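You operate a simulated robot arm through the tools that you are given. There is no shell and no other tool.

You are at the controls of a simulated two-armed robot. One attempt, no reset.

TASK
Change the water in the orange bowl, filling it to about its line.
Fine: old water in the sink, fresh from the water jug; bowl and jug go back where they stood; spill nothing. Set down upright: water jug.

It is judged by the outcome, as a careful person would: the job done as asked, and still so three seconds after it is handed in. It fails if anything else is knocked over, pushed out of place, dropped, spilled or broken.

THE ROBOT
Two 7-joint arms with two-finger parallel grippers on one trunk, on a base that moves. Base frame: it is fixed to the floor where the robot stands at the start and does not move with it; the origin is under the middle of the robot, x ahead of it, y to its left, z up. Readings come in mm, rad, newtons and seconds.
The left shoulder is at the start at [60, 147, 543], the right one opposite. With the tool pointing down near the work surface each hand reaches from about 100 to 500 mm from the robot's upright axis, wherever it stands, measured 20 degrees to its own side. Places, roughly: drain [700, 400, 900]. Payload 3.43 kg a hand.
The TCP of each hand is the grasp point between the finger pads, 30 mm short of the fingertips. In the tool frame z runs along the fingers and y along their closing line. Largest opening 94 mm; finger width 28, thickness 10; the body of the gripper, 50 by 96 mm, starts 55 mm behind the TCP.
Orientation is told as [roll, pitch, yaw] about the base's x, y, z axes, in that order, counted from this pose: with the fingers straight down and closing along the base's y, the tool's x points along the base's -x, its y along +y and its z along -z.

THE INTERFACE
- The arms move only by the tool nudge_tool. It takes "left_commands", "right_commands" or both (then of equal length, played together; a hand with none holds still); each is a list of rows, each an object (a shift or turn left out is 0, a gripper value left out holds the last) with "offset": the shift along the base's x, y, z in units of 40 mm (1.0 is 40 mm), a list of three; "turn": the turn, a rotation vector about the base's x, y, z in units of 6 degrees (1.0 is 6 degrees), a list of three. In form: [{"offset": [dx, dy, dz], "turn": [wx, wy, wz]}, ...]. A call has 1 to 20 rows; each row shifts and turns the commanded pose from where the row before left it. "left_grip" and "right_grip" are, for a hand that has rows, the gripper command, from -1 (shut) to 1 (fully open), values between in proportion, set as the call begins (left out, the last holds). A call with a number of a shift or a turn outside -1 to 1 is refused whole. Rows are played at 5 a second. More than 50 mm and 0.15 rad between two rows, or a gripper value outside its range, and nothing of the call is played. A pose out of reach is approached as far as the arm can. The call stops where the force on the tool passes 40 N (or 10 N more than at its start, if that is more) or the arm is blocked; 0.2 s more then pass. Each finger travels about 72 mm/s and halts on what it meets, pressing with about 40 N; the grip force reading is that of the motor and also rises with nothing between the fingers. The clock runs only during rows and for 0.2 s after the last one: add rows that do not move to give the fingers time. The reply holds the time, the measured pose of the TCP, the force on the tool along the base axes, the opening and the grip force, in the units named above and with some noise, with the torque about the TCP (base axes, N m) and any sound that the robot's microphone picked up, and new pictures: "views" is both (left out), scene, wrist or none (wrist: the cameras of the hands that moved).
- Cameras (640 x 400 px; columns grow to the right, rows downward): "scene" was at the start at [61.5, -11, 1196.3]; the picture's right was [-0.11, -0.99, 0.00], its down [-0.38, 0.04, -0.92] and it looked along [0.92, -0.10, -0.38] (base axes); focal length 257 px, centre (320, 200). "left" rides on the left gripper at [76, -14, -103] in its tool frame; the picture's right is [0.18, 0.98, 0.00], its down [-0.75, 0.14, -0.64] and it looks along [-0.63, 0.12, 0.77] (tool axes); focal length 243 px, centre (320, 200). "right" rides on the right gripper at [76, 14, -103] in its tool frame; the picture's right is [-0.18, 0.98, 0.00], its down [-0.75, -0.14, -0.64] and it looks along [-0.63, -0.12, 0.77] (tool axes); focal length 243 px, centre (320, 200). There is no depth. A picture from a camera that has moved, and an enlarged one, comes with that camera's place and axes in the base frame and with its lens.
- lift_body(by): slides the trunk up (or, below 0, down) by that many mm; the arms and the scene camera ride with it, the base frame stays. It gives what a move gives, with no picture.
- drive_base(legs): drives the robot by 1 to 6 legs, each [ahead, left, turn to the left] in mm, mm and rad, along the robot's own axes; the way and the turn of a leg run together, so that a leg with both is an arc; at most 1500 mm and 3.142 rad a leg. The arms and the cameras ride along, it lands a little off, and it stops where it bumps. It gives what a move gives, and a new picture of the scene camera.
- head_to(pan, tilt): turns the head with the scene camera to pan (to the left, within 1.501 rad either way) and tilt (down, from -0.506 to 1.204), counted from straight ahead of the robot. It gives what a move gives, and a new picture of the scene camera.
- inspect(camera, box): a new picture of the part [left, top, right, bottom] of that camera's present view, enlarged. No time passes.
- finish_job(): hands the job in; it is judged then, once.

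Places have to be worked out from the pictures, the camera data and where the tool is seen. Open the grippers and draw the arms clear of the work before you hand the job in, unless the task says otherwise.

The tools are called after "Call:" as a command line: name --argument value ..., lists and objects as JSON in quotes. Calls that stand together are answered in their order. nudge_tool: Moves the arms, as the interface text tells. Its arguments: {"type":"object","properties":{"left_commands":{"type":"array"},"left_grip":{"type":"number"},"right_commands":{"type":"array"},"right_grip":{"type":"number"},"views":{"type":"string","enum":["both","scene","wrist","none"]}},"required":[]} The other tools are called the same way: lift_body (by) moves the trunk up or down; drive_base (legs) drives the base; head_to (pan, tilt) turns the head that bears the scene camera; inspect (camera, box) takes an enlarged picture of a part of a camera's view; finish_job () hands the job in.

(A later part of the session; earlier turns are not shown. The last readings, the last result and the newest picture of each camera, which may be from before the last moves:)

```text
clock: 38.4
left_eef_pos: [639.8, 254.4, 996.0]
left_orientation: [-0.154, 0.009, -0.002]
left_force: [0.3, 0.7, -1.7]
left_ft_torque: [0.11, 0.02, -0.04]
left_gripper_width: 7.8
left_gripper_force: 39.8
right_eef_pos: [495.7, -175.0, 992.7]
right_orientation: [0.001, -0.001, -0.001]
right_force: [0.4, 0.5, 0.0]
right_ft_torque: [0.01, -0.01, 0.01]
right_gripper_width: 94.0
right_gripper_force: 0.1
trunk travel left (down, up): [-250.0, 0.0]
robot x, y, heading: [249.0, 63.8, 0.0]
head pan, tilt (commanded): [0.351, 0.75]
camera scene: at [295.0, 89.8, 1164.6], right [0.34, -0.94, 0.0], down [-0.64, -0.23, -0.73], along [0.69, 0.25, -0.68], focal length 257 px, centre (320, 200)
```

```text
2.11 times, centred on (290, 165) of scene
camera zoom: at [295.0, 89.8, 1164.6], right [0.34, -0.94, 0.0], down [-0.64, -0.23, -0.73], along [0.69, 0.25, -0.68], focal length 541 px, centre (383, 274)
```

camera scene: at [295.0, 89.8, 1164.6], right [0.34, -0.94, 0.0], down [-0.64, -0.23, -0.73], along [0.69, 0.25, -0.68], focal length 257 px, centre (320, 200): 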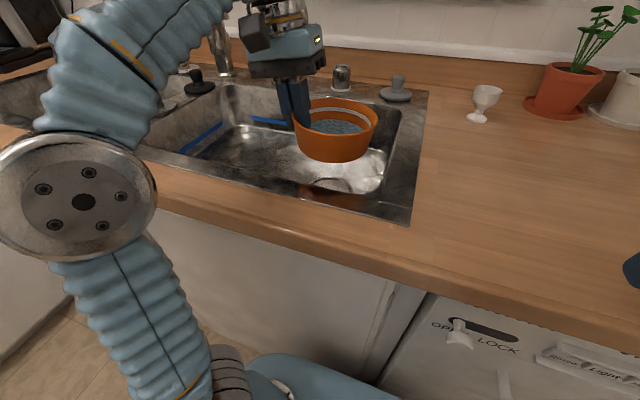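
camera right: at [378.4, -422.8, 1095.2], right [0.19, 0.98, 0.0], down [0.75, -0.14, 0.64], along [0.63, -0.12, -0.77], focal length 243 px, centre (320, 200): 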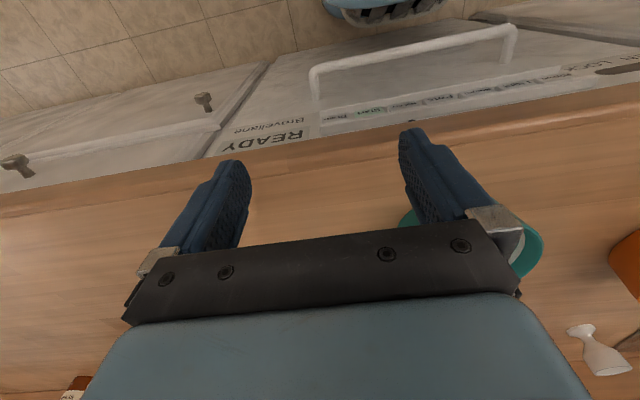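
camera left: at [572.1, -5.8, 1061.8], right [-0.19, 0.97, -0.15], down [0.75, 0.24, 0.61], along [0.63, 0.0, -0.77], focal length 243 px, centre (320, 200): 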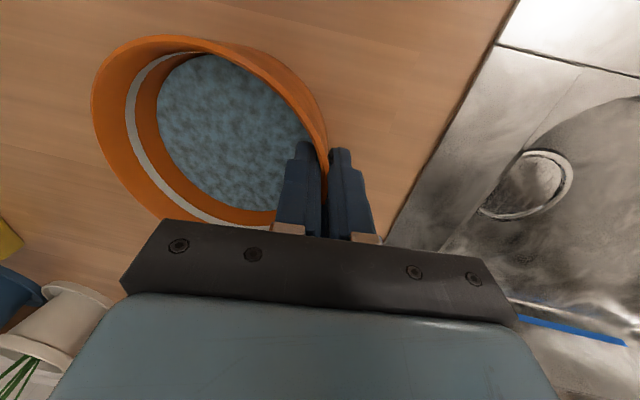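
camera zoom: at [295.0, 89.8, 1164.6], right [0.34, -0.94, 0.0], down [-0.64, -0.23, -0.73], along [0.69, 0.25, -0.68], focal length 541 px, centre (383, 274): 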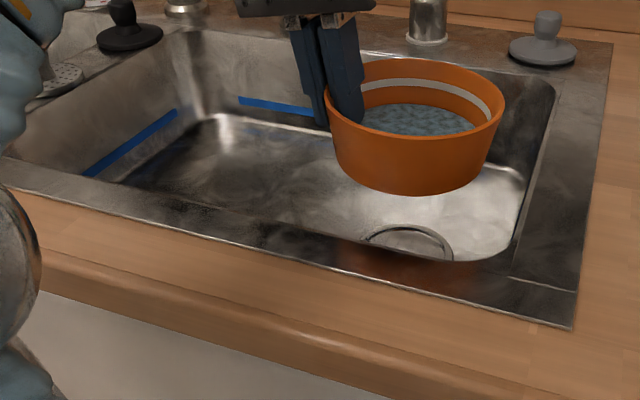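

The right basin spans roughly x 570–875, y 100–560, so I'll centre the bowl around y≈310. I'll drive left another 120 mm and reach a little forward.

Call:
drive_base --legs '[[0, 120, 0]]'

Call:
nudge_tool --left_commands '[{"offset": [0.2, 0, 0], "turn": [0, -0.2, 0]}, {"offset": [0.2, 0, 0], "turn": [0, -0.3, 0]}, {"offset": [0.2, 0, 0], "turn": [0, -0.3, 0]}, {"offset": [0.2, 0, 0], "turn": [0, -0.3, 0]}, {"offset": [0.2, 0, 0], "turn": [0, -0.3, 0]}, {"offset": [0, 0, 0]}]' --views "both"

```text
clock: 39.6
left_eef_pos: [640.3, 374.2, 996.4]
left_orientation: [-0.153, 0.008, -0.002]
left_force: [-0.4, 0.0, -2.5]
left_ft_torque: [0.11, 0.02, -0.01]
left_gripper_width: 7.7
left_gripper_force: 39.7
right_eef_pos: [494.9, -54.8, 993.2]
right_orientation: [0.001, 0.001, 0.001]
right_force: [-0.6, -0.6, -0.3]
right_ft_torque: [0.01, -0.07, 0.01]
right_gripper_width: 93.8
right_gripper_force: 0.2
trunk travel left (down, up): [-250.0, 0.0]
robot x, y, heading: [249.9, 180.0, -0.001]
head pan, tilt (commanded): [0.351, 0.75]
camera scene: at [295.0, 209.5, 1164.6], right [0.34, -0.94, 0.0], down [-0.64, -0.23, -0.73], along [0.69, 0.25, -0.68], focal length 257 px, centre (320, 200)
```

scene: 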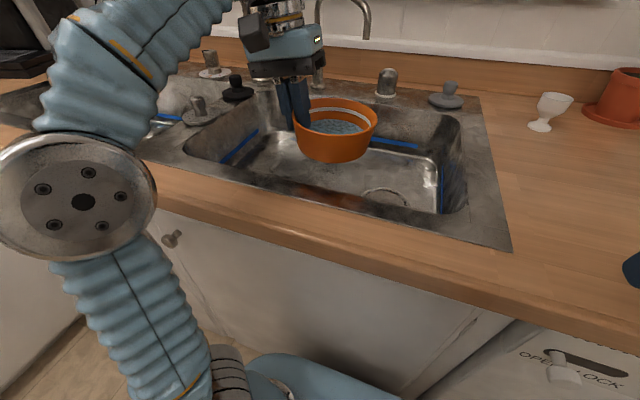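

```text
clock: 41.0
left_eef_pos: [679.5, 374.8, 997.3]
left_orientation: [-0.154, -0.137, -0.002]
left_force: [-0.5, 0.0, -2.3]
left_ft_torque: [0.11, 0.03, -0.02]
left_gripper_width: 7.7
left_gripper_force: 40.2
right_eef_pos: [496.3, -55.0, 992.8]
right_orientation: [-0.001, 0.0, 0.001]
right_force: [0.7, -0.1, 0.4]
right_ft_torque: [-0.01, 0.0, -0.01]
right_gripper_width: 93.8
right_gripper_force: 0.0
trunk travel left (down, up): [-250.0, 0.0]
robot x, y, heading: [250.6, 181.7, 0.003]
head pan, tilt (commanded): [0.351, 0.75]
camera scene: at [295.1, 209.6, 1164.6], right [0.34, -0.94, 0.0], down [-0.64, -0.23, -0.73], along [0.69, 0.25, -0.68], focal length 257 px, centre (320, 200)
camera left: at [590.0, 375.8, 1089.0], right [-0.16, 0.97, -0.18], down [0.66, 0.24, 0.71], along [0.73, 0.0, -0.68], focal length 243 px, centre (320, 200)
```

scene: 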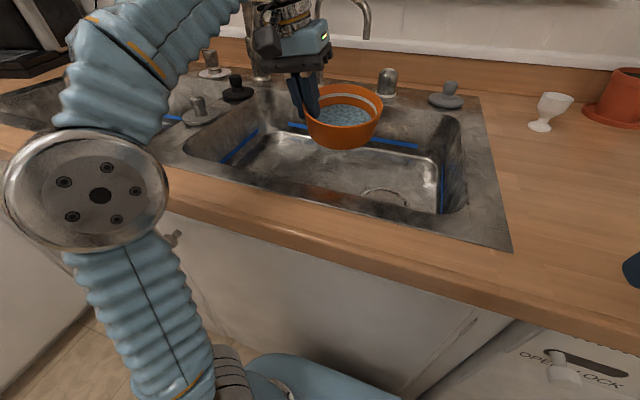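
left: 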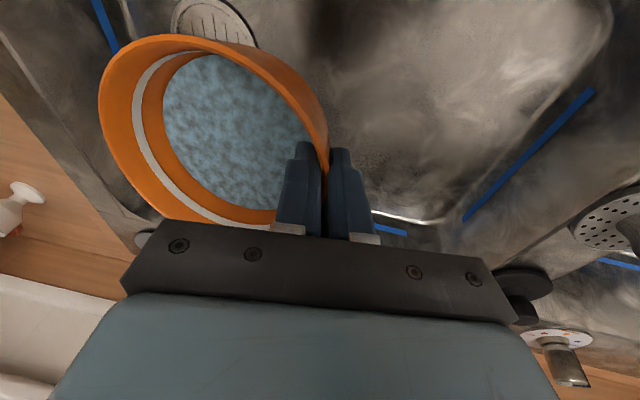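

All steady, and nothing near the bowl but basin. I'll begin tipping the near rim down over the basin, raising the hand slightly as it tilts.

Call:
nudge_tool --left_commands '[{"offset": [0.05, 0, 0.05], "turn": [0, -0.6, 0]}, {"offset": [0.05, 0, 0.05], "turn": [0, -0.6, 0]}, {"offset": [0.05, 0, 0.05], "turn": [0, -0.6, 0]}, {"offset": [0.05, 0, 0.05], "turn": [0, -0.6, 0]}, {"offset": [0, 0, 0.05], "turn": [0, -0.6, 0]}, {"offset": [0, 0, 0.05], "turn": [0, -0.6, 0]}, {"offset": [0, 0, 0]}]' --views "both"

```text
clock: 42.6
left_eef_pos: [687.5, 374.7, 1008.4]
left_orientation: [-0.154, -0.516, -0.001]
left_force: [-0.8, -0.4, -1.8]
left_ft_torque: [0.1, 0.04, 0.04]
left_gripper_width: 7.7
left_gripper_force: 40.2
right_eef_pos: [496.1, -54.2, 993.3]
right_orientation: [-0.001, 0.001, -0.001]
right_force: [-0.3, 0.5, 0.0]
right_ft_torque: [-0.01, 0.0, 0.0]
right_gripper_width: 94.3
right_gripper_force: 0.0
trunk travel left (down, up): [-250.0, 0.0]
robot x, y, heading: [250.3, 184.7, -0.001]
head pan, tilt (commanded): [0.351, 0.75]
camera scene: at [295.0, 209.7, 1164.6], right [0.34, -0.94, 0.0], down [-0.64, -0.23, -0.73], along [0.69, 0.25, -0.68], focal length 257 px, centre (320, 200)
camera left: at [569.9, 375.8, 1061.1], right [-0.08, 0.97, -0.22], down [0.35, 0.24, 0.91], along [0.93, 0.0, -0.36], focal length 243 px, centre (320, 200)
```

scene: 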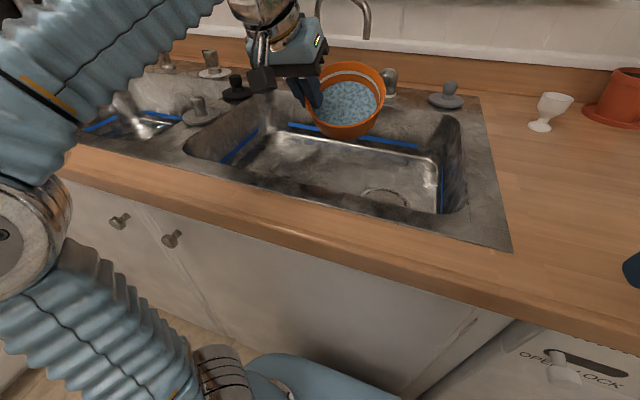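
left: 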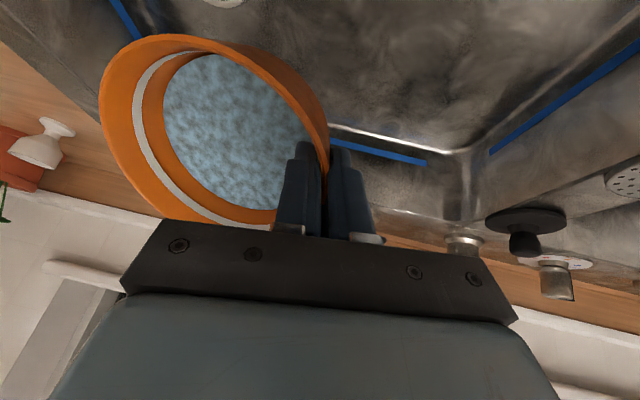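

Tilt is 30° and tracking well. I'll carry on tipping.

Call:
nudge_tool --left_commands '[{"offset": [0, 0, 0.08], "turn": [0, -0.6, 0]}, {"offset": [0, 0, 0.08], "turn": [0, -0.6, 0]}, {"offset": [0, 0, 0.08], "turn": [0, -0.6, 0]}, {"offset": [0, 0, 0.08], "turn": [0, -0.6, 0]}, {"offset": [0, 0, 0.08], "turn": [0, -0.6, 0]}, {"offset": [0, 0, 0.08], "turn": [0, -0.6, 0]}, {"offset": [0, 0, 0.08], "turn": [0, -0.6, 0]}, {"offset": [0, 0, 0]}]' --views "both"

```text
clock: 44.4
left_eef_pos: [686.7, 374.5, 1031.2]
left_orientation: [-0.151, -0.956, -0.005]
left_force: [0.1, -0.7, -1.8]
left_ft_torque: [0.07, 0.05, 0.01]
left_gripper_width: 7.7
left_gripper_force: 39.2
right_eef_pos: [495.6, -55.0, 993.3]
right_orientation: [0.001, 0.0, 0.001]
right_force: [0.3, -0.1, 0.6]
right_ft_torque: [-0.01, 0.0, 0.01]
right_gripper_width: 94.0
right_gripper_force: 0.0
trunk travel left (down, up): [-250.0, 0.0]
robot x, y, heading: [248.1, 180.7, 0.001]
head pan, tilt (commanded): [0.351, 0.75]
camera scene: at [295.0, 209.6, 1164.6], right [0.34, -0.94, 0.0], down [-0.64, -0.23, -0.73], along [0.69, 0.25, -0.68], focal length 257 px, centre (320, 200)
camera left: at [559.1, 376.1, 1028.8], right [0.02, 0.97, -0.24], down [-0.07, 0.24, 0.97], along [1.0, 0.0, 0.07], focal length 243 px, centre (320, 200)
```

scene: 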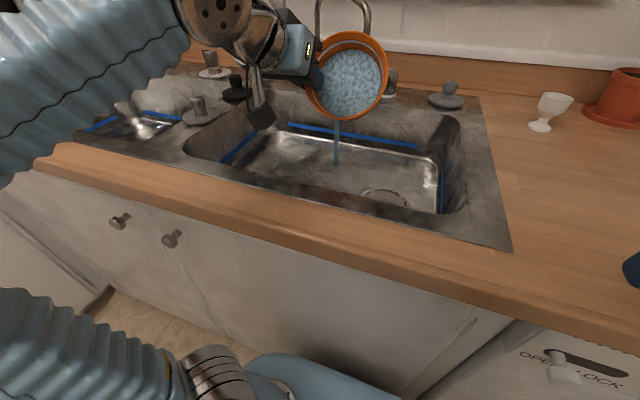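
left: 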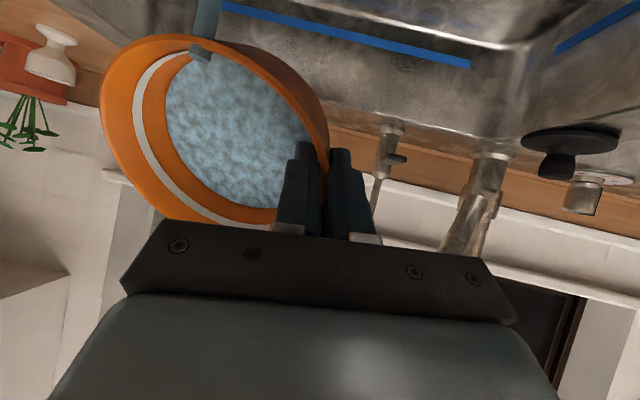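

The old water is pouring as a stream into the basin. I'll continue tilting gradually so it drains fully.

Call:
nudge_tool --left_commands '[{"offset": [0, 0, 0]}, {"offset": [0, 0, 0]}, {"offset": [0, 0, 0]}, {"offset": [0, 0, 0.1], "turn": [0, -0.5, 0]}, {"offset": [0, 0, 0.1], "turn": [0, -0.5, 0]}, {"offset": [0, 0, 0.1], "turn": [0, -0.5, 0]}, {"offset": [0, 0, 0.1], "turn": [0, -0.5, 0]}, {"offset": [0, 0, 0.1], "turn": [0, -0.5, 0]}, {"offset": [0, 0, 0]}, {"offset": [0, 0, 0]}]' --views "both"

```text
clock: 46.6
left_eef_pos: [687.8, 373.7, 1052.7]
left_orientation: [-0.151, -1.22, -0.007]
left_force: [0.5, 0.0, -1.2]
left_ft_torque: [0.09, 0.05, 0.02]
left_gripper_width: 7.6
left_gripper_force: 39.9
right_eef_pos: [496.3, -55.1, 993.6]
right_orientation: [0.001, -0.001, -0.001]
right_force: [-0.6, 0.3, -0.6]
right_ft_torque: [0.01, -0.01, 0.01]
right_gripper_width: 93.9
right_gripper_force: 0.1
trunk travel left (down, up): [-250.0, 0.0]
robot x, y, heading: [252.4, 182.1, 0.001]
head pan, tilt (commanded): [0.351, 0.75]
camera scene: at [295.0, 209.6, 1164.6], right [0.34, -0.94, 0.0], down [-0.64, -0.23, -0.73], along [0.69, 0.25, -0.68], focal length 257 px, centre (320, 200)
camera left: at [564.0, 375.8, 1015.7], right [0.08, 0.97, -0.22], down [-0.31, 0.24, 0.92], along [0.95, 0.0, 0.32], focal length 243 px, centre (320, 200)
```

scene: 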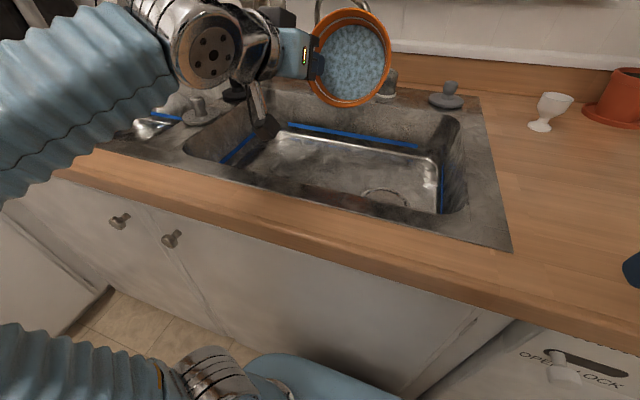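
left: 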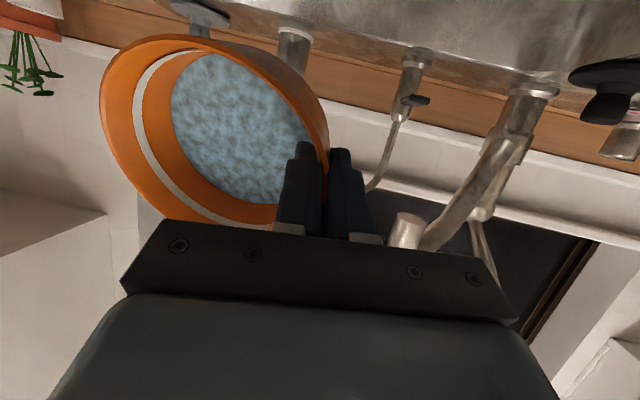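

At 70° most has gone. I'll tip past horizontal while raising to keep the wrist camera clear of the counter.

Call:
nudge_tool --left_commands '[{"offset": [0, 0, 0.12], "turn": [0, -0.5, 0]}, {"offset": [0, 0, 0.12], "turn": [0, -0.5, 0]}, {"offset": [0, 0, 0.12], "turn": [0, -0.5, 0]}, {"offset": [0, 0, 0.12], "turn": [0, -0.5, 0]}, {"offset": [0, 0, 0.12], "turn": [0, -0.5, 0]}, {"offset": [0, 0, 0.12], "turn": [0, -0.5, 0]}, {"offset": [0, 0, 0.12], "turn": [0, -0.5, 0]}, {"offset": [0, 0, 0]}, {"offset": [0, 0, 0]}, {"offset": [0, 0, 0]}]' --views "both"

Call:
inspect --camera "scene" --box '[230, 0, 430, 130]'

```text
clock: 48.8
left_eef_pos: [688.5, 374.0, 1085.5]
left_orientation: [2.848, -1.559, -3.002]
left_force: [-0.3, 0.1, -1.5]
left_ft_torque: [0.09, 0.07, -0.01]
left_gripper_width: 8.0
left_gripper_force: 40.3
right_eef_pos: [496.5, -55.0, 992.9]
right_orientation: [0.001, 0.001, -0.001]
right_force: [-1.0, 0.1, 0.0]
right_ft_torque: [0.01, -0.02, -0.01]
right_gripper_width: 94.2
right_gripper_force: 0.1
trunk travel left (down, up): [-250.0, 0.0]
robot x, y, heading: [246.5, 182.2, 0.003]
head pan, tilt (commanded): [0.351, 0.75]
camera scene: at [295.0, 209.6, 1164.6], right [0.34, -0.94, 0.0], down [-0.64, -0.23, -0.73], along [0.69, 0.25, -0.68], focal length 257 px, centre (320, 200)
camera left: at [585.2, 375.6, 1007.7], right [0.15, 0.97, -0.18], down [-0.62, 0.24, 0.75], along [0.77, 0.0, 0.64], focal length 243 px, centre (320, 200)
```

scene: 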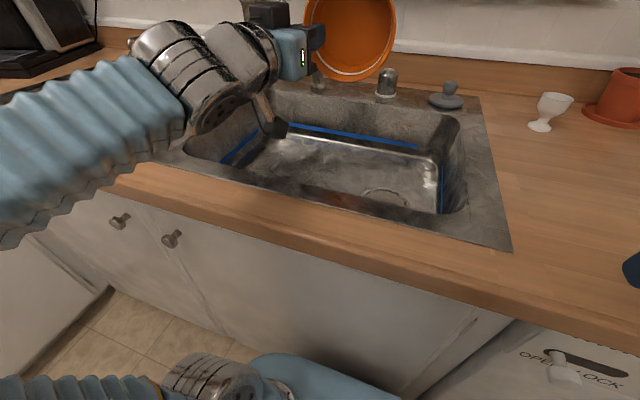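
left: 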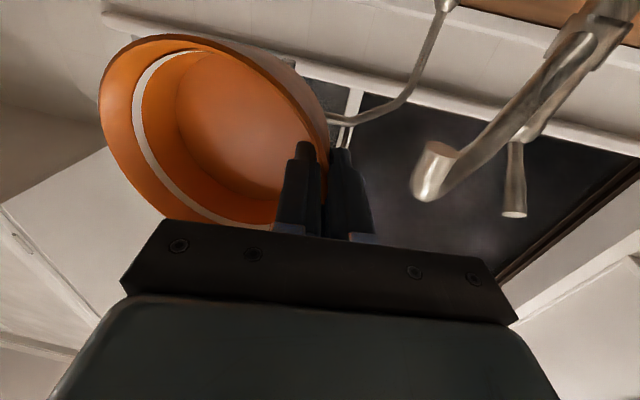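

```text
3.08 times, centred on (330, 65) of scene
camera zoom: at [295.0, 209.6, 1164.6], right [0.34, -0.94, 0.0], down [-0.64, -0.23, -0.73], along [0.69, 0.25, -0.68], focal length 790 px, centre (289, 615)
```

zoom: 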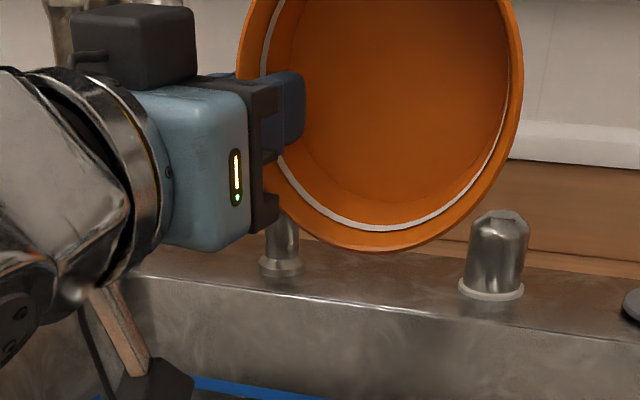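

The bowl is clearly empty now. I'll bring it back to level along the same path in reverse.

Call:
nudge_tool --left_commands '[{"offset": [0, 0, -0.206], "turn": [0, 0.875, 0]}, {"offset": [0, 0, -0.206], "turn": [0, 0.875, 0]}, {"offset": [0, 0, -0.206], "turn": [0, 0.875, 0]}, {"offset": [0, 0, -0.206], "turn": [0, 0.875, 0]}, {"offset": [0, 0, -0.18], "turn": [0, 0.833, 0]}, {"offset": [0, 0, -0.18], "turn": [0, 0.833, 0]}, {"offset": [0, 0, -0.18], "turn": [0, 0.833, 0]}, {"offset": [0, 0, -0.114], "turn": [0, 0.84, 0]}, {"offset": [0, 0, -0.114], "turn": [0, 0.84, 0]}, {"offset": [0, 0, -0.114], "turn": [0, 0.84, 0]}, {"offset": [0, 0, -0.114], "turn": [0, 0.84, 0]}, {"offset": [0, 0, -0.114], "turn": [0, 0.84, 0]}, {"offset": [-0.05, 0, -0.07], "turn": [0, 0.9, 0]}, {"offset": [-0.05, 0, -0.07], "turn": [0, 0.9, 0]}, {"offset": [-0.05, 0, -0.07], "turn": [0, 0.9, 0]}, {"offset": [-0.05, 0, -0.07], "turn": [0, 0.9, 0]}, {"offset": [-0.5, 0, -0.03], "turn": [0, 0.7, 0]}, {"offset": [-0.5, 0, -0.03], "turn": [0, 0.65, 0]}, {"offset": [0, 0, 0]}]' --views "both"

```text
clock: 52.8
left_eef_pos: [640.3, 373.7, 995.0]
left_orientation: [-0.156, 0.002, -0.002]
left_force: [0.4, 0.4, -0.8]
left_ft_torque: [0.07, 0.01, -0.01]
left_gripper_width: 8.0
left_gripper_force: 40.1
right_eef_pos: [495.2, -55.4, 993.4]
right_orientation: [0.0, -0.001, 0.0]
right_force: [0.6, 0.7, -0.5]
right_ft_torque: [-0.04, 0.01, 0.0]
right_gripper_width: 94.0
right_gripper_force: 0.1
trunk travel left (down, up): [-250.0, 0.0]
robot x, y, heading: [247.6, 183.0, -0.001]
head pan, tilt (commanded): [0.351, 0.75]
camera scene: at [295.0, 209.6, 1164.6], right [0.34, -0.94, 0.0], down [-0.64, -0.23, -0.73], along [0.69, 0.25, -0.68], focal length 257 px, centre (320, 200)
camera left: at [563.8, 375.9, 1097.6], right [-0.18, 0.97, -0.15], down [0.76, 0.24, 0.61], along [0.63, 0.0, -0.78], focal length 243 px, centre (320, 200)
```

scene: 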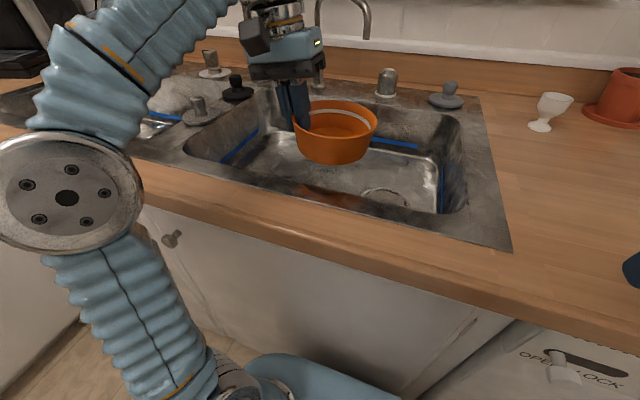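
left: 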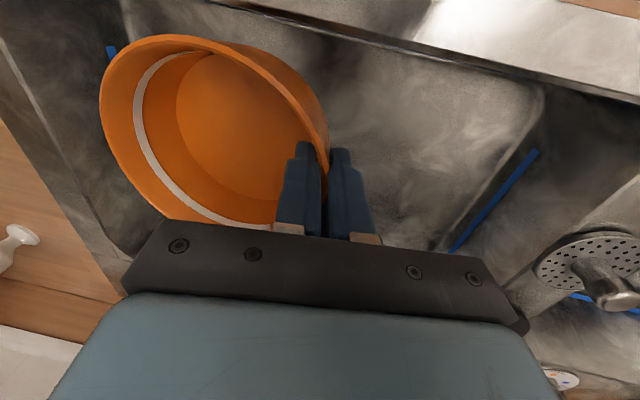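

The bowl is level and empty, held with its centre about 60.5 mm to the right of the TCP. I'll drive so that the centre lands over its old place at (588,-126): back 51 mm, then right 439 mm.

Call:
drive_base --legs '[[-51, 0, 0], [0, -220, 0], [0, -219, 0]]'

Call:
head_to --pan 0.099 --tilt 0.649

```text
clock: 56.3
left_eef_pos: [588.8, -63.9, 993.9]
left_orientation: [-0.155, 0.003, -0.003]
left_force: [-0.2, 0.2, -2.1]
left_ft_torque: [0.06, -0.01, 0.0]
left_gripper_width: 7.8
left_gripper_force: 40.2
right_eef_pos: [445.5, -493.1, 992.9]
right_orientation: [0.0, 0.0, 0.0]
right_force: [-0.2, 0.7, 0.5]
right_ft_torque: [-0.02, 0.02, -0.03]
right_gripper_width: 93.7
right_gripper_force: 0.1
trunk travel left (down, up): [-250.0, 0.0]
robot x, y, heading: [198.3, -258.7, -0.005]
head pan, tilt (commanded): [0.351, 0.75]
camera scene: at [244.3, -229.0, 1164.6], right [0.34, -0.94, 0.0], down [-0.64, -0.23, -0.73], along [0.69, 0.25, -0.68], focal length 257 px, centre (320, 200)
```

scene: 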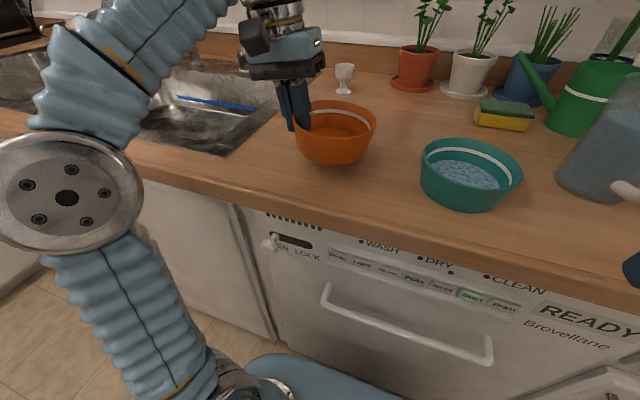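

```text
clock: 57.1
left_eef_pos: [589.8, -64.6, 994.8]
left_orientation: [-0.155, 0.004, -0.003]
left_force: [-0.6, 1.0, -1.5]
left_ft_torque: [0.12, 0.04, 0.01]
left_gripper_width: 7.7
left_gripper_force: 39.9
right_eef_pos: [445.4, -494.3, 993.5]
right_orientation: [0.001, 0.001, -0.001]
right_force: [0.4, -0.3, -0.3]
right_ft_torque: [0.04, -0.03, -0.05]
right_gripper_width: 94.2
right_gripper_force: 0.1
trunk travel left (down, up): [-250.0, 0.0]
robot x, y, heading: [198.1, -253.6, -0.002]
head pan, tilt (commanded): [0.099, 0.649]
camera scene: at [252.9, -249.0, 1173.2], right [0.1, -0.99, 0.0], down [-0.6, -0.06, -0.8], along [0.79, 0.08, -0.6], focal length 257 px, centre (320, 200)
```

scene: 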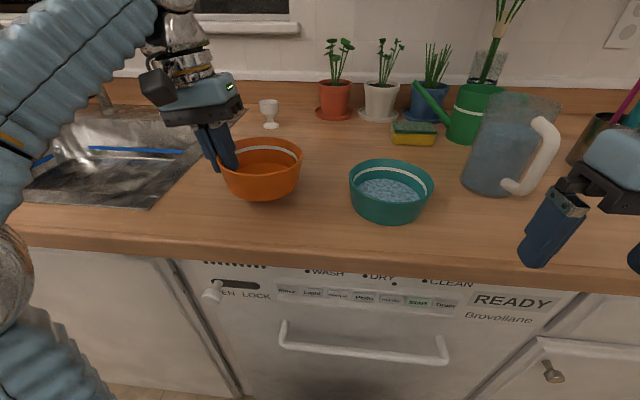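

The TCP is at (589.3,-64.3), so the bowl centre is within about 1 mm of (588.5,-125.5). I'll lower it gently onto the counter.

Call:
nudge_tool --left_commands '[{"offset": [-0.01, -0.01, -0.125]}, {"offset": [0, 0, -0.125]}, {"offset": [0, 0, -0.125]}, {"offset": [0, 0, -0.125]}, {"offset": [0, 0, -0.125]}, {"offset": [0, 0, -0.125]}, {"offset": [0, 0, -0.05]}, {"offset": [0, 0, 0]}]' --views "scene"

Call:
inspect --camera "scene" --box '[190, 120, 350, 220]'

```text
clock: 58.9
left_eef_pos: [589.3, -64.7, 962.2]
left_orientation: [-0.156, 0.003, -0.002]
left_force: [-0.3, 0.9, 0.3]
left_ft_torque: [-0.01, -0.05, 0.05]
left_gripper_width: 7.6
left_gripper_force: 39.8
right_eef_pos: [445.1, -493.7, 993.2]
right_orientation: [0.001, 0.0, 0.0]
right_force: [0.1, 0.2, 1.4]
right_ft_torque: [-0.03, 0.01, -0.01]
right_gripper_width: 93.8
right_gripper_force: 0.1
trunk travel left (down, up): [-250.0, 0.0]
robot x, y, heading: [199.1, -257.5, 0.002]
head pan, tilt (commanded): [0.099, 0.649]
camera scene: at [252.8, -249.0, 1173.2], right [0.1, -1.0, 0.0], down [-0.6, -0.06, -0.8], along [0.79, 0.08, -0.6], focal length 257 px, centre (320, 200)
```

scene: 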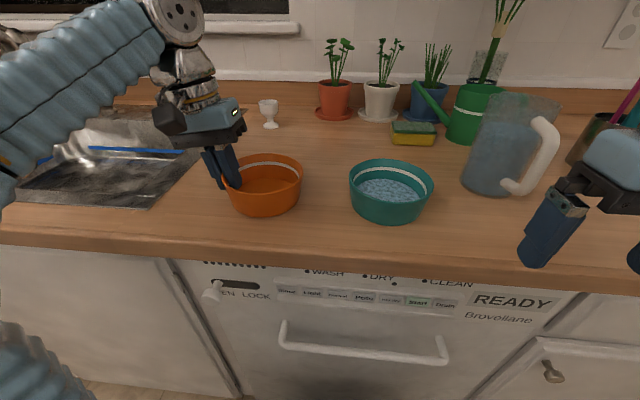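

```text
4.00 times, centred on (270, 170) of scene
camera zoom: at [252.8, -249.0, 1173.2], right [0.1, -1.0, 0.0], down [-0.6, -0.06, -0.8], along [0.79, 0.08, -0.6], focal length 1028 px, centre (520, 320)
```

zoom: 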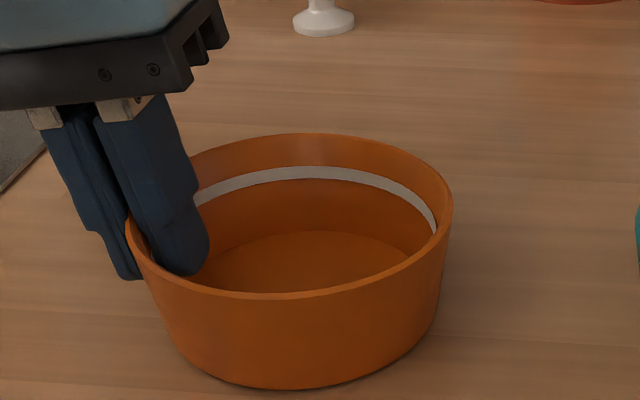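

The weight is now carried by the counter and the height is close to the pick value of 959. I'll go down 2 mm more to seat it flat.

Call:
nudge_tool --left_commands '[{"offset": [0, 0, -0.035]}, {"offset": [0, 0, -0.03]}, {"offset": [0, 0, 0]}]' --views "scene"

Call:
inspect --camera "scene" --box '[190, 120, 350, 220]'

```text
clock: 59.7
left_eef_pos: [589.0, -65.5, 959.2]
left_orientation: [-0.155, 0.001, -0.001]
left_force: [0.0, 2.8, 5.1]
left_ft_torque: [-0.34, -0.36, 0.14]
left_gripper_width: 7.9
left_gripper_force: 40.4
right_eef_pos: [444.4, -492.6, 993.6]
right_orientation: [0.0, 0.0, 0.001]
right_force: [-0.9, 1.1, 0.1]
right_ft_torque: [-0.04, -0.01, -0.01]
right_gripper_width: 94.2
right_gripper_force: 0.1
trunk travel left (down, up): [-250.0, 0.0]
robot x, y, heading: [198.2, -256.8, -0.001]
head pan, tilt (commanded): [0.099, 0.649]
camera scene: at [252.6, -248.9, 1173.3], right [0.1, -0.99, 0.0], down [-0.6, -0.06, -0.8], along [0.79, 0.08, -0.6], focal length 257 px, centre (320, 200)
```

scene: 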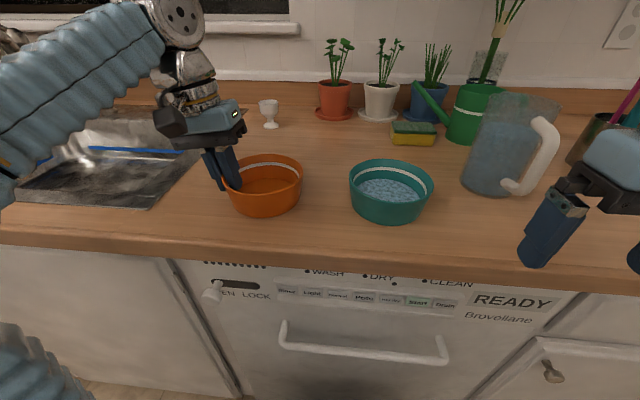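

```text
4.00 times, centred on (270, 170) of scene
camera zoom: at [252.6, -248.9, 1173.3], right [0.1, -0.99, 0.0], down [-0.6, -0.06, -0.8], along [0.79, 0.08, -0.6], focal length 1028 px, centre (520, 320)
```

zoom: 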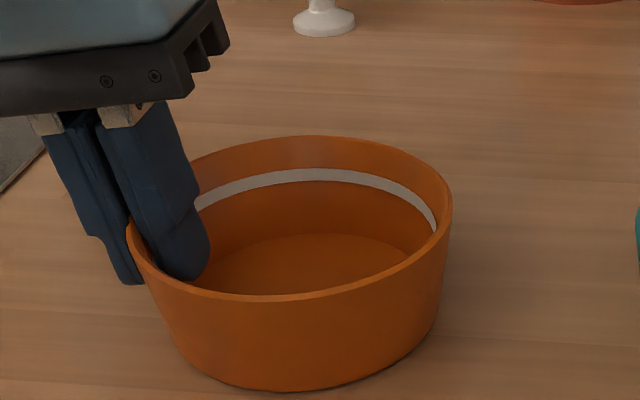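

The bowl is seated flat, measured at about (584.5,-126). I'll check it against the teal bowl in the same view before releasing.

Call:
inspect --camera "scene" --box '[330, 130, 490, 230]'

```text
4.00 times, centred on (410, 180) of scene
camera zoom: at [252.6, -248.9, 1173.3], right [0.1, -0.99, 0.0], down [-0.6, -0.06, -0.8], along [0.79, 0.08, -0.6], focal length 1028 px, centre (-40, 280)
```

zoom: 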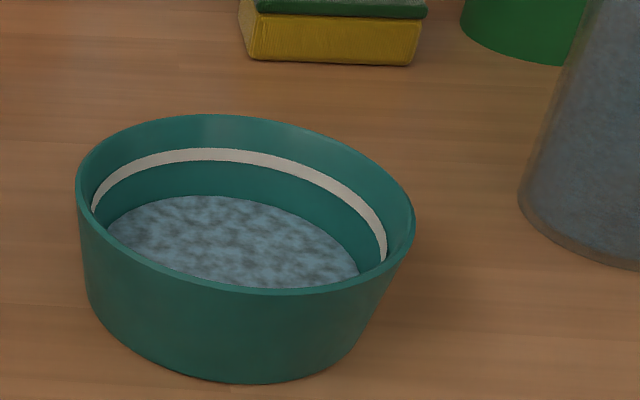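

Both bowls line up in x and are 198 mm apart, as originally, so I'll release here. Then I'll withdraw the fingers straight up along the wall.

Call:
nudge_tool --left_commands '[{"offset": [0, 0, 0]}, {"offset": [0, 0, 0]}, {"offset": [0, 0, 0]}, {"offset": [0, 0, 0]}]' --left_grip -0.4 --views "none"

Call:
nudge_tool --left_commands '[{"offset": [0, 0.02, 0.15]}, {"offset": [0, 0.03, 0.2]}, {"offset": [0, 0.03, 0.2]}, {"offset": [0, 0.03, 0.2]}, {"offset": [0, 0.03, 0.2]}, {"offset": [0, 0, 0]}]' --views "both"

```text
clock: 60.7
left_eef_pos: [589.5, -64.6, 960.3]
left_orientation: [-0.156, 0.003, -0.003]
left_force: [-0.7, 0.3, -0.4]
left_ft_torque: [0.01, -0.01, -0.02]
left_gripper_width: 28.2
left_gripper_force: 0.0
right_eef_pos: [445.5, -494.4, 993.0]
right_orientation: [-0.001, 0.001, 0.0]
right_force: [0.2, 0.3, 0.4]
right_ft_torque: [-0.04, 0.02, 0.02]
right_gripper_width: 94.0
right_gripper_force: 0.0
trunk travel left (down, up): [-250.0, 0.0]
robot x, y, heading: [202.3, -260.0, -0.003]
head pan, tilt (commanded): [0.099, 0.649]
```

```text
clock: 62.1
left_eef_pos: [589.3, -59.0, 997.3]
left_orientation: [-0.155, -0.001, 0.0]
left_force: [0.8, 0.3, -0.9]
left_ft_torque: [0.02, 0.05, -0.01]
left_gripper_width: 28.5
left_gripper_force: 0.1
right_eef_pos: [445.0, -494.0, 991.6]
right_orientation: [0.002, -0.001, -0.001]
right_force: [-0.3, -0.1, -0.5]
right_ft_torque: [-0.01, 0.0, -0.01]
right_gripper_width: 93.8
right_gripper_force: 0.0
trunk travel left (down, up): [-250.0, 0.0]
robot x, y, heading: [196.6, -256.2, 0.0]
head pan, tilt (commanded): [0.099, 0.649]
camera scene: at [252.7, -249.1, 1173.2], right [0.1, -1.0, 0.0], down [-0.6, -0.06, -0.8], along [0.79, 0.08, -0.6], focal length 257 px, centre (320, 200)
camera left: at [511.9, -57.6, 1100.8], right [-0.18, 0.97, -0.15], down [0.75, 0.24, 0.61], along [0.63, 0.0, -0.78], focal length 243 px, centre (320, 200)
```

scene: 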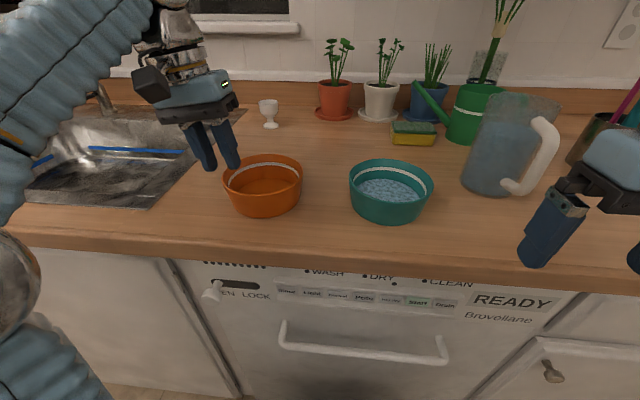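
left: 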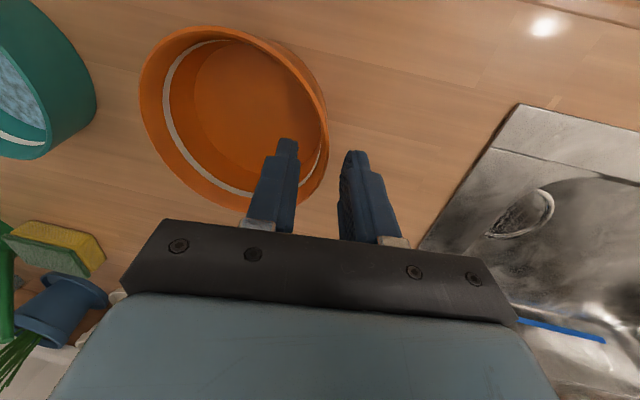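

The empty bowl stands in its place undisturbed. I'll move the left hand clear to the left and back, then study the jug.

Call:
nudge_tool --left_commands '[{"offset": [0, 0.1, 0.1]}, {"offset": [0, 0.7, 0]}, {"offset": [0, 0.7, 0]}, {"offset": [-0.9, 0, 0]}, {"offset": [-0.9, 0, 0]}, {"offset": [0, 0, 0]}]' --views "scene"

Call:
inspect --camera "scene" --box '[430, 70, 610, 220]'

Call:
inspect --camera "scene" --box '[190, 120, 350, 220]'

```text
clock: 63.5
left_eef_pos: [512.0, -37.9, 1000.5]
left_orientation: [-0.153, 0.003, -0.001]
left_force: [-1.1, -0.6, 0.4]
left_ft_torque: [0.04, 0.0, 0.04]
left_gripper_width: 28.1
left_gripper_force: 0.2
left hand out of reach, approached as far as the arm can: row 1, 2, 3, 4
right_eef_pos: [443.9, -495.5, 993.5]
right_orientation: [0.001, 0.0, 0.001]
right_force: [0.3, 0.0, 0.2]
right_ft_torque: [0.04, -0.01, -0.01]
right_gripper_width: 93.9
right_gripper_force: 0.1
trunk travel left (down, up): [-250.0, 0.0]
robot x, y, heading: [195.4, -256.0, 0.002]
head pan, tilt (commanded): [0.099, 0.649]
camera scene: at [252.0, -250.1, 1173.2], right [0.1, -1.0, 0.0], down [-0.6, -0.06, -0.8], along [0.79, 0.08, -0.6], focal length 257 px, centre (320, 200)
```

scene: 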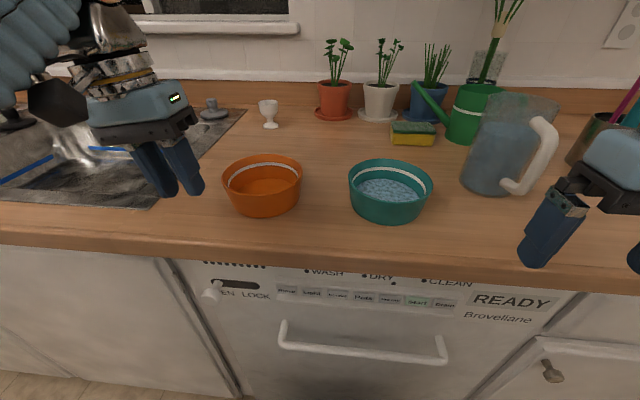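

```text
2.67 times, centred on (520, 145) of scene
camera zoom: at [252.0, -250.1, 1173.2], right [0.1, -1.0, 0.0], down [-0.6, -0.06, -0.8], along [0.79, 0.08, -0.6], focal length 685 px, centre (-213, 347)
```

zoom: 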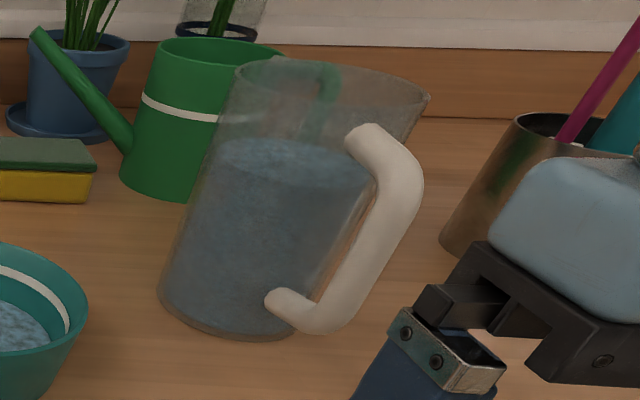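

```text
4.00 times, centred on (270, 170) of scene
camera zoom: at [252.0, -250.1, 1173.2], right [0.1, -1.0, 0.0], down [-0.6, -0.06, -0.8], along [0.79, 0.08, -0.6], focal length 1028 px, centre (520, 320)
```

zoom: 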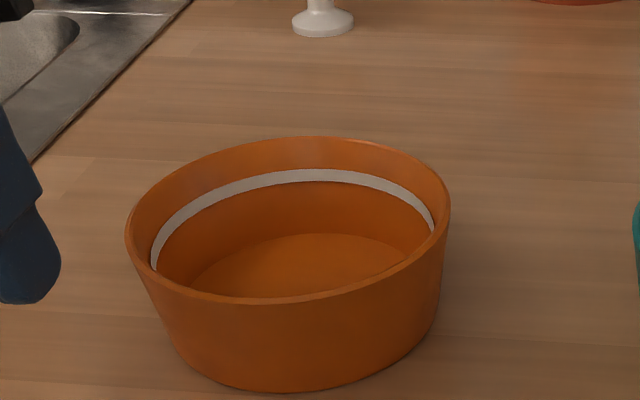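

The orange bowl sits at about (586,-126), as before. I'll zoom in on the jug's rim and handle to find its spout and grip line.

Call:
inspect --camera "scene" --box '[480, 80, 570, 136]'

Call:
head_to --pan -0.6 --tilt 0.5

Call:
inspect --camera "scene" --box '[240, 80, 440, 240]'

```text
7.11 times, centred on (525, 108) of scene
camera zoom: at [252.0, -250.1, 1173.2], right [0.1, -1.0, 0.0], down [-0.6, -0.06, -0.8], along [0.79, 0.08, -0.6], focal length 1827 px, centre (-1138, 854)
```

zoom: 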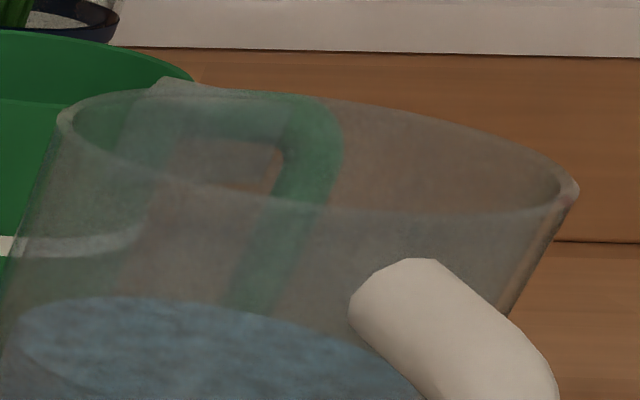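

```text
clock: 64.5
left_eef_pos: [513.0, -35.6, 1001.0]
left_orientation: [-0.154, 0.003, -0.001]
left_force: [0.0, -0.5, -0.3]
left_ft_torque: [0.0, 0.02, -0.01]
left_gripper_width: 28.3
left_gripper_force: 0.1
right_eef_pos: [443.7, -494.1, 993.4]
right_orientation: [0.001, 0.0, 0.002]
right_force: [0.1, 0.3, -0.4]
right_ft_torque: [-0.01, -0.02, 0.03]
right_gripper_width: 94.0
right_gripper_force: 0.0
trunk travel left (down, up): [-250.0, 0.0]
robot x, y, heading: [195.7, -253.6, 0.004]
head pan, tilt (commanded): [-0.6, 0.499]
camera scene: at [241.5, -309.0, 1186.6], right [-0.56, -0.83, 0.0], down [-0.4, 0.27, -0.88], along [0.72, -0.5, -0.48], focal length 257 px, centre (320, 200)
```

scene: 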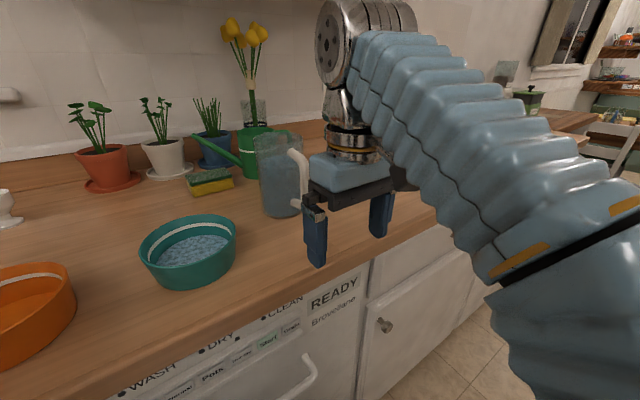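

```text
2.50 times, centred on (340, 160) of scene
camera zoom: at [241.5, -309.0, 1186.6], right [-0.56, -0.83, 0.0], down [-0.4, 0.27, -0.88], along [0.72, -0.5, -0.48], focal length 642 px, centre (270, 300)
```

zoom: 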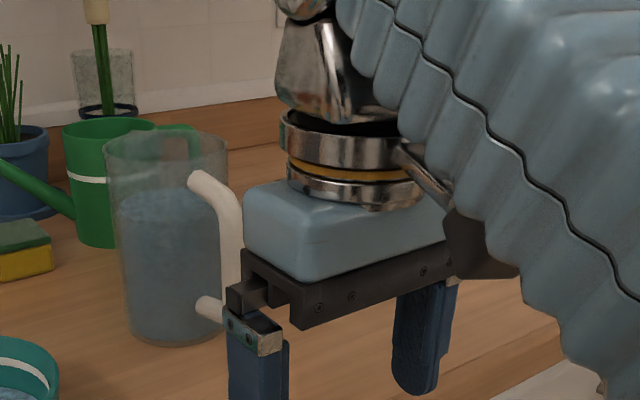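

The jug works out as: axis near (661,-506), rim z≈1062, handle bar near (595,-521) spanning z≈965–1035 and pointing back at me, with the spout opposite. Before grasping I'll test how high the right hand can go with the tool tilted forward, since pouring needs height.

Call:
nudge_tool --right_commands '[{"offset": [0, 0, 0], "turn": [0, -0.85, 0]}, {"offset": [0, 0, 0], "turn": [0, -0.85, 0]}, {"offset": [0, 0, 0.2], "turn": [0, -0.85, 0]}, {"offset": [0, 0, 0.2], "turn": [0, -0.85, 0]}, {"offset": [0, 0, 0.3]}, {"offset": [0, 0, 0.3]}, {"offset": [0, 0, 0]}]' --views "none"

```text
clock: 66.1
left_eef_pos: [514.6, -36.5, 1001.0]
left_orientation: [-0.155, 0.004, -0.001]
left_force: [-0.7, 0.5, -0.8]
left_ft_torque: [-0.02, 0.01, 0.01]
left_gripper_width: 28.1
left_gripper_force: 0.0
right_eef_pos: [445.3, -495.2, 1033.6]
right_orientation: [-0.001, -0.357, 0.0]
right_force: [-0.8, 0.0, 0.2]
right_ft_torque: [-0.02, 0.02, -0.03]
right_gripper_width: 94.0
right_gripper_force: 0.1
trunk travel left (down, up): [-250.0, 0.0]
robot x, y, heading: [197.9, -253.3, 0.0]
head pan, tilt (commanded): [-0.6, 0.499]
```

At −20° pitch, z=1034 is within reach here. I'll push on to find the limit.

Call:
nudge_tool --right_commands '[{"offset": [0, 0, 0.3]}, {"offset": [0, 0, 0.3]}, {"offset": [0, 0, 0.3]}, {"offset": [0, 0, 0.3]}, {"offset": [0, 0, 0]}]' --views "none"

```text
clock: 67.3
left_eef_pos: [513.1, -36.7, 1001.0]
left_orientation: [-0.154, 0.004, -0.002]
left_force: [-0.6, -0.4, 0.0]
left_ft_torque: [0.0, 0.01, 0.04]
left_gripper_width: 28.2
left_gripper_force: 0.1
right_eef_pos: [446.5, -493.6, 1080.6]
right_orientation: [0.001, -0.357, 0.001]
right_force: [0.0, -0.1, -0.7]
right_ft_torque: [0.01, -0.04, -0.03]
right_gripper_width: 94.1
right_gripper_force: 0.0
trunk travel left (down, up): [-250.0, 0.0]
robot x, y, heading: [198.7, -259.3, 0.005]
head pan, tilt (commanded): [-0.6, 0.499]
```

z=1080 works with −20° pitch. Now I'll see how far back towards vertical the tool can go at about z=1055.

Call:
nudge_tool --right_commands '[{"offset": [0, 0, -0.6]}, {"offset": [0, 0, 0], "turn": [0, 0.6, 0]}, {"offset": [0, 0, 0], "turn": [0, 0.6, 0]}, {"offset": [0, 0, 0], "turn": [0, 0.6, 0]}, {"offset": [0, 0, 0], "turn": [0, 0.6, 0]}, {"offset": [0, 0, 0], "turn": [0, 0.6, 0]}, {"offset": [0, 0, 0]}]' --views "none"

```text
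clock: 68.9
left_eef_pos: [513.3, -36.7, 1001.3]
left_orientation: [-0.155, 0.005, -0.001]
left_force: [0.0, -0.9, -0.2]
left_ft_torque: [0.02, -0.03, 0.01]
left_gripper_width: 28.2
left_gripper_force: 0.2
right_eef_pos: [444.7, -493.9, 1057.7]
right_orientation: [0.001, -0.248, -0.003]
right_force: [-0.1, -0.1, -0.4]
right_ft_torque: [0.03, 0.0, 0.0]
right_gripper_width: 94.2
right_gripper_force: 0.1
right hand out of reach, approached as far as the arm can: row 4, 5, 6
trunk travel left (down, up): [-250.0, 0.0]
robot x, y, heading: [193.1, -256.3, -0.001]
head pan, tilt (commanded): [-0.6, 0.499]
```

With the tool 14–20° from vertical I can hold z≈1055, so a forward pour of about 60° works if I grasp the handle with the hand about 15° below horizontal. I'll pull back and shift right to get room for that pose.

Call:
drive_base --legs '[[-50, 0, 0], [0, -75, 0]]'

Call:
nudge_tool --right_commands '[{"offset": [0, 0, -0.3], "turn": [0, -1, 0]}, {"offset": [0, 0, -0.3], "turn": [0, -1, 0]}, {"offset": [0, 0, -0.3], "turn": [0, -1, 0]}, {"offset": [0, 0, -0.3], "turn": [0, -1, 0]}, {"offset": [0, 0, -0.3], "turn": [0, -1, 0]}, {"offset": [0, 0, 0], "turn": [0, -1, 0]}, {"offset": [0, 0, 0], "turn": [0, -1, 0]}, {"offset": [0, 0, 0], "turn": [0, -1, 0]}, {"offset": [0, 0, 0], "turn": [0, -1, 0]}, {"offset": [0, 0, 0], "turn": [0, -1, 0]}, {"offset": [0, 0, 0]}]' --right_grip 0.1 --views "both"

```text
clock: 70.5
left_eef_pos: [464.2, -111.9, 1000.6]
left_orientation: [-0.155, 0.003, -0.002]
left_force: [-0.6, 0.9, 0.4]
left_ft_torque: [-0.01, -0.02, 0.0]
left_gripper_width: 28.2
left_gripper_force: 0.0
right_eef_pos: [396.3, -569.4, 1056.8]
right_orientation: [0.003, -0.246, -0.002]
right_force: [0.1, -0.4, 0.8]
right_ft_torque: [-0.04, -0.01, -0.02]
right_gripper_width: 94.2
right_gripper_force: 0.1
trunk travel left (down, up): [-250.0, 0.0]
robot x, y, heading: [151.2, -332.4, 0.002]
head pan, tilt (commanded): [-0.6, 0.499]
camera scene: at [191.5, -384.9, 1186.6], right [-0.56, -0.83, 0.0], down [-0.4, 0.27, -0.88], along [0.72, -0.5, -0.48], focal length 257 px, centre (320, 200)
```

scene: 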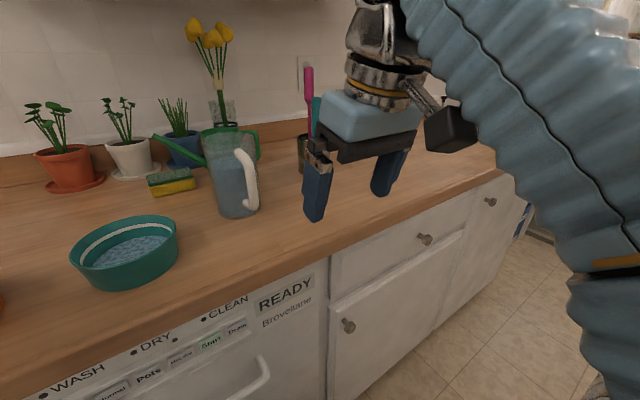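

```text
clock: 72.9
left_eef_pos: [463.7, -112.7, 1001.4]
left_orientation: [-0.156, 0.003, -0.001]
left_force: [-0.3, -0.4, -0.8]
left_ft_torque: [0.01, 0.01, -0.02]
left_gripper_width: 28.2
left_gripper_force: 0.0
right_eef_pos: [395.6, -569.2, 996.4]
right_orientation: [0.007, -1.297, -0.006]
right_force: [-0.1, -0.9, 1.4]
right_ft_torque: [-0.02, 0.0, -0.01]
right_gripper_width: 51.5
right_gripper_force: 0.0
trunk travel left (down, up): [-250.0, 0.0]
robot x, y, heading: [146.6, -328.7, -0.003]
head pan, tilt (commanded): [-0.6, 0.499]
camera scene: at [191.4, -385.1, 1186.6], right [-0.56, -0.83, 0.0], down [-0.4, 0.27, -0.88], along [0.72, -0.5, -0.48], focal length 257 px, centre (320, 200)
camera right: at [276.7, -555.3, 950.5], right [0.05, 0.98, 0.18], down [-0.41, -0.14, 0.9], along [0.91, -0.12, 0.4], focal length 243 px, centre (320, 200)
```

scene: 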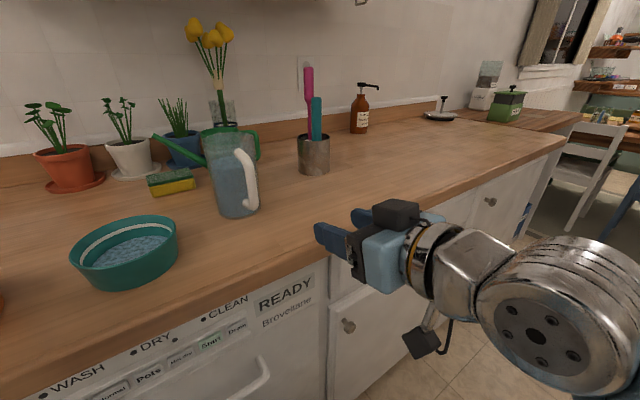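
right: 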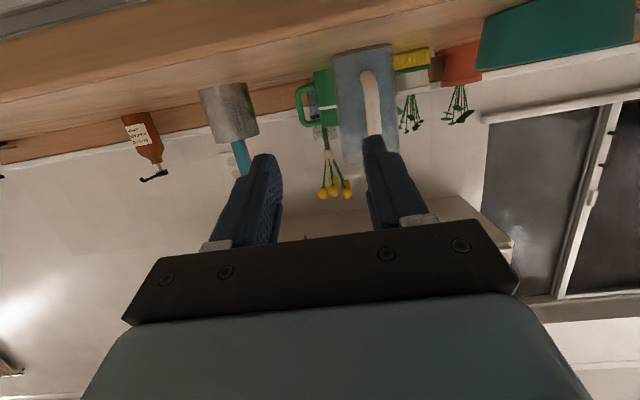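

The right hand is now pointing forward and the jug is fully visible. I'll zoom in and measure the handle precisely from here.

Call:
inspect --camera "scene" --box '[180, 110, 300, 230]'

Call:
inspect --camera "right" --box '[290, 30, 450, 190]'

```text
3.33 times, centred on (240, 170) of scene
camera zoom: at [191.4, -385.1, 1186.6], right [-0.56, -0.83, 0.0], down [-0.4, 0.27, -0.88], along [0.72, -0.5, -0.48], focal length 856 px, centre (587, 300)
```

zoom: 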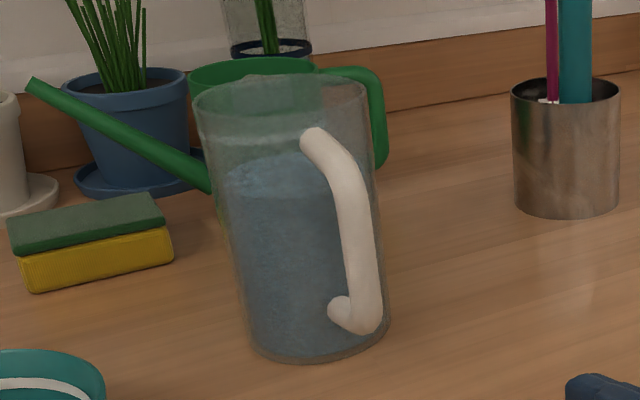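

```text
2.50 times, centred on (370, 110) of right
camera zoom: at [276.7, -555.3, 950.5], right [0.05, 0.98, 0.18], down [-0.41, -0.14, 0.9], along [0.91, -0.12, 0.4], focal length 606 px, centre (195, 425)
```

zoom: 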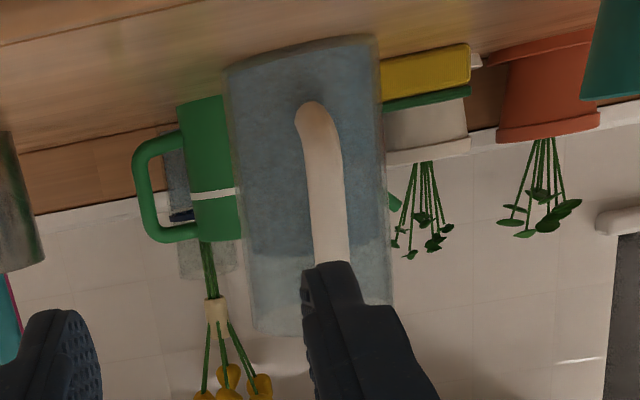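

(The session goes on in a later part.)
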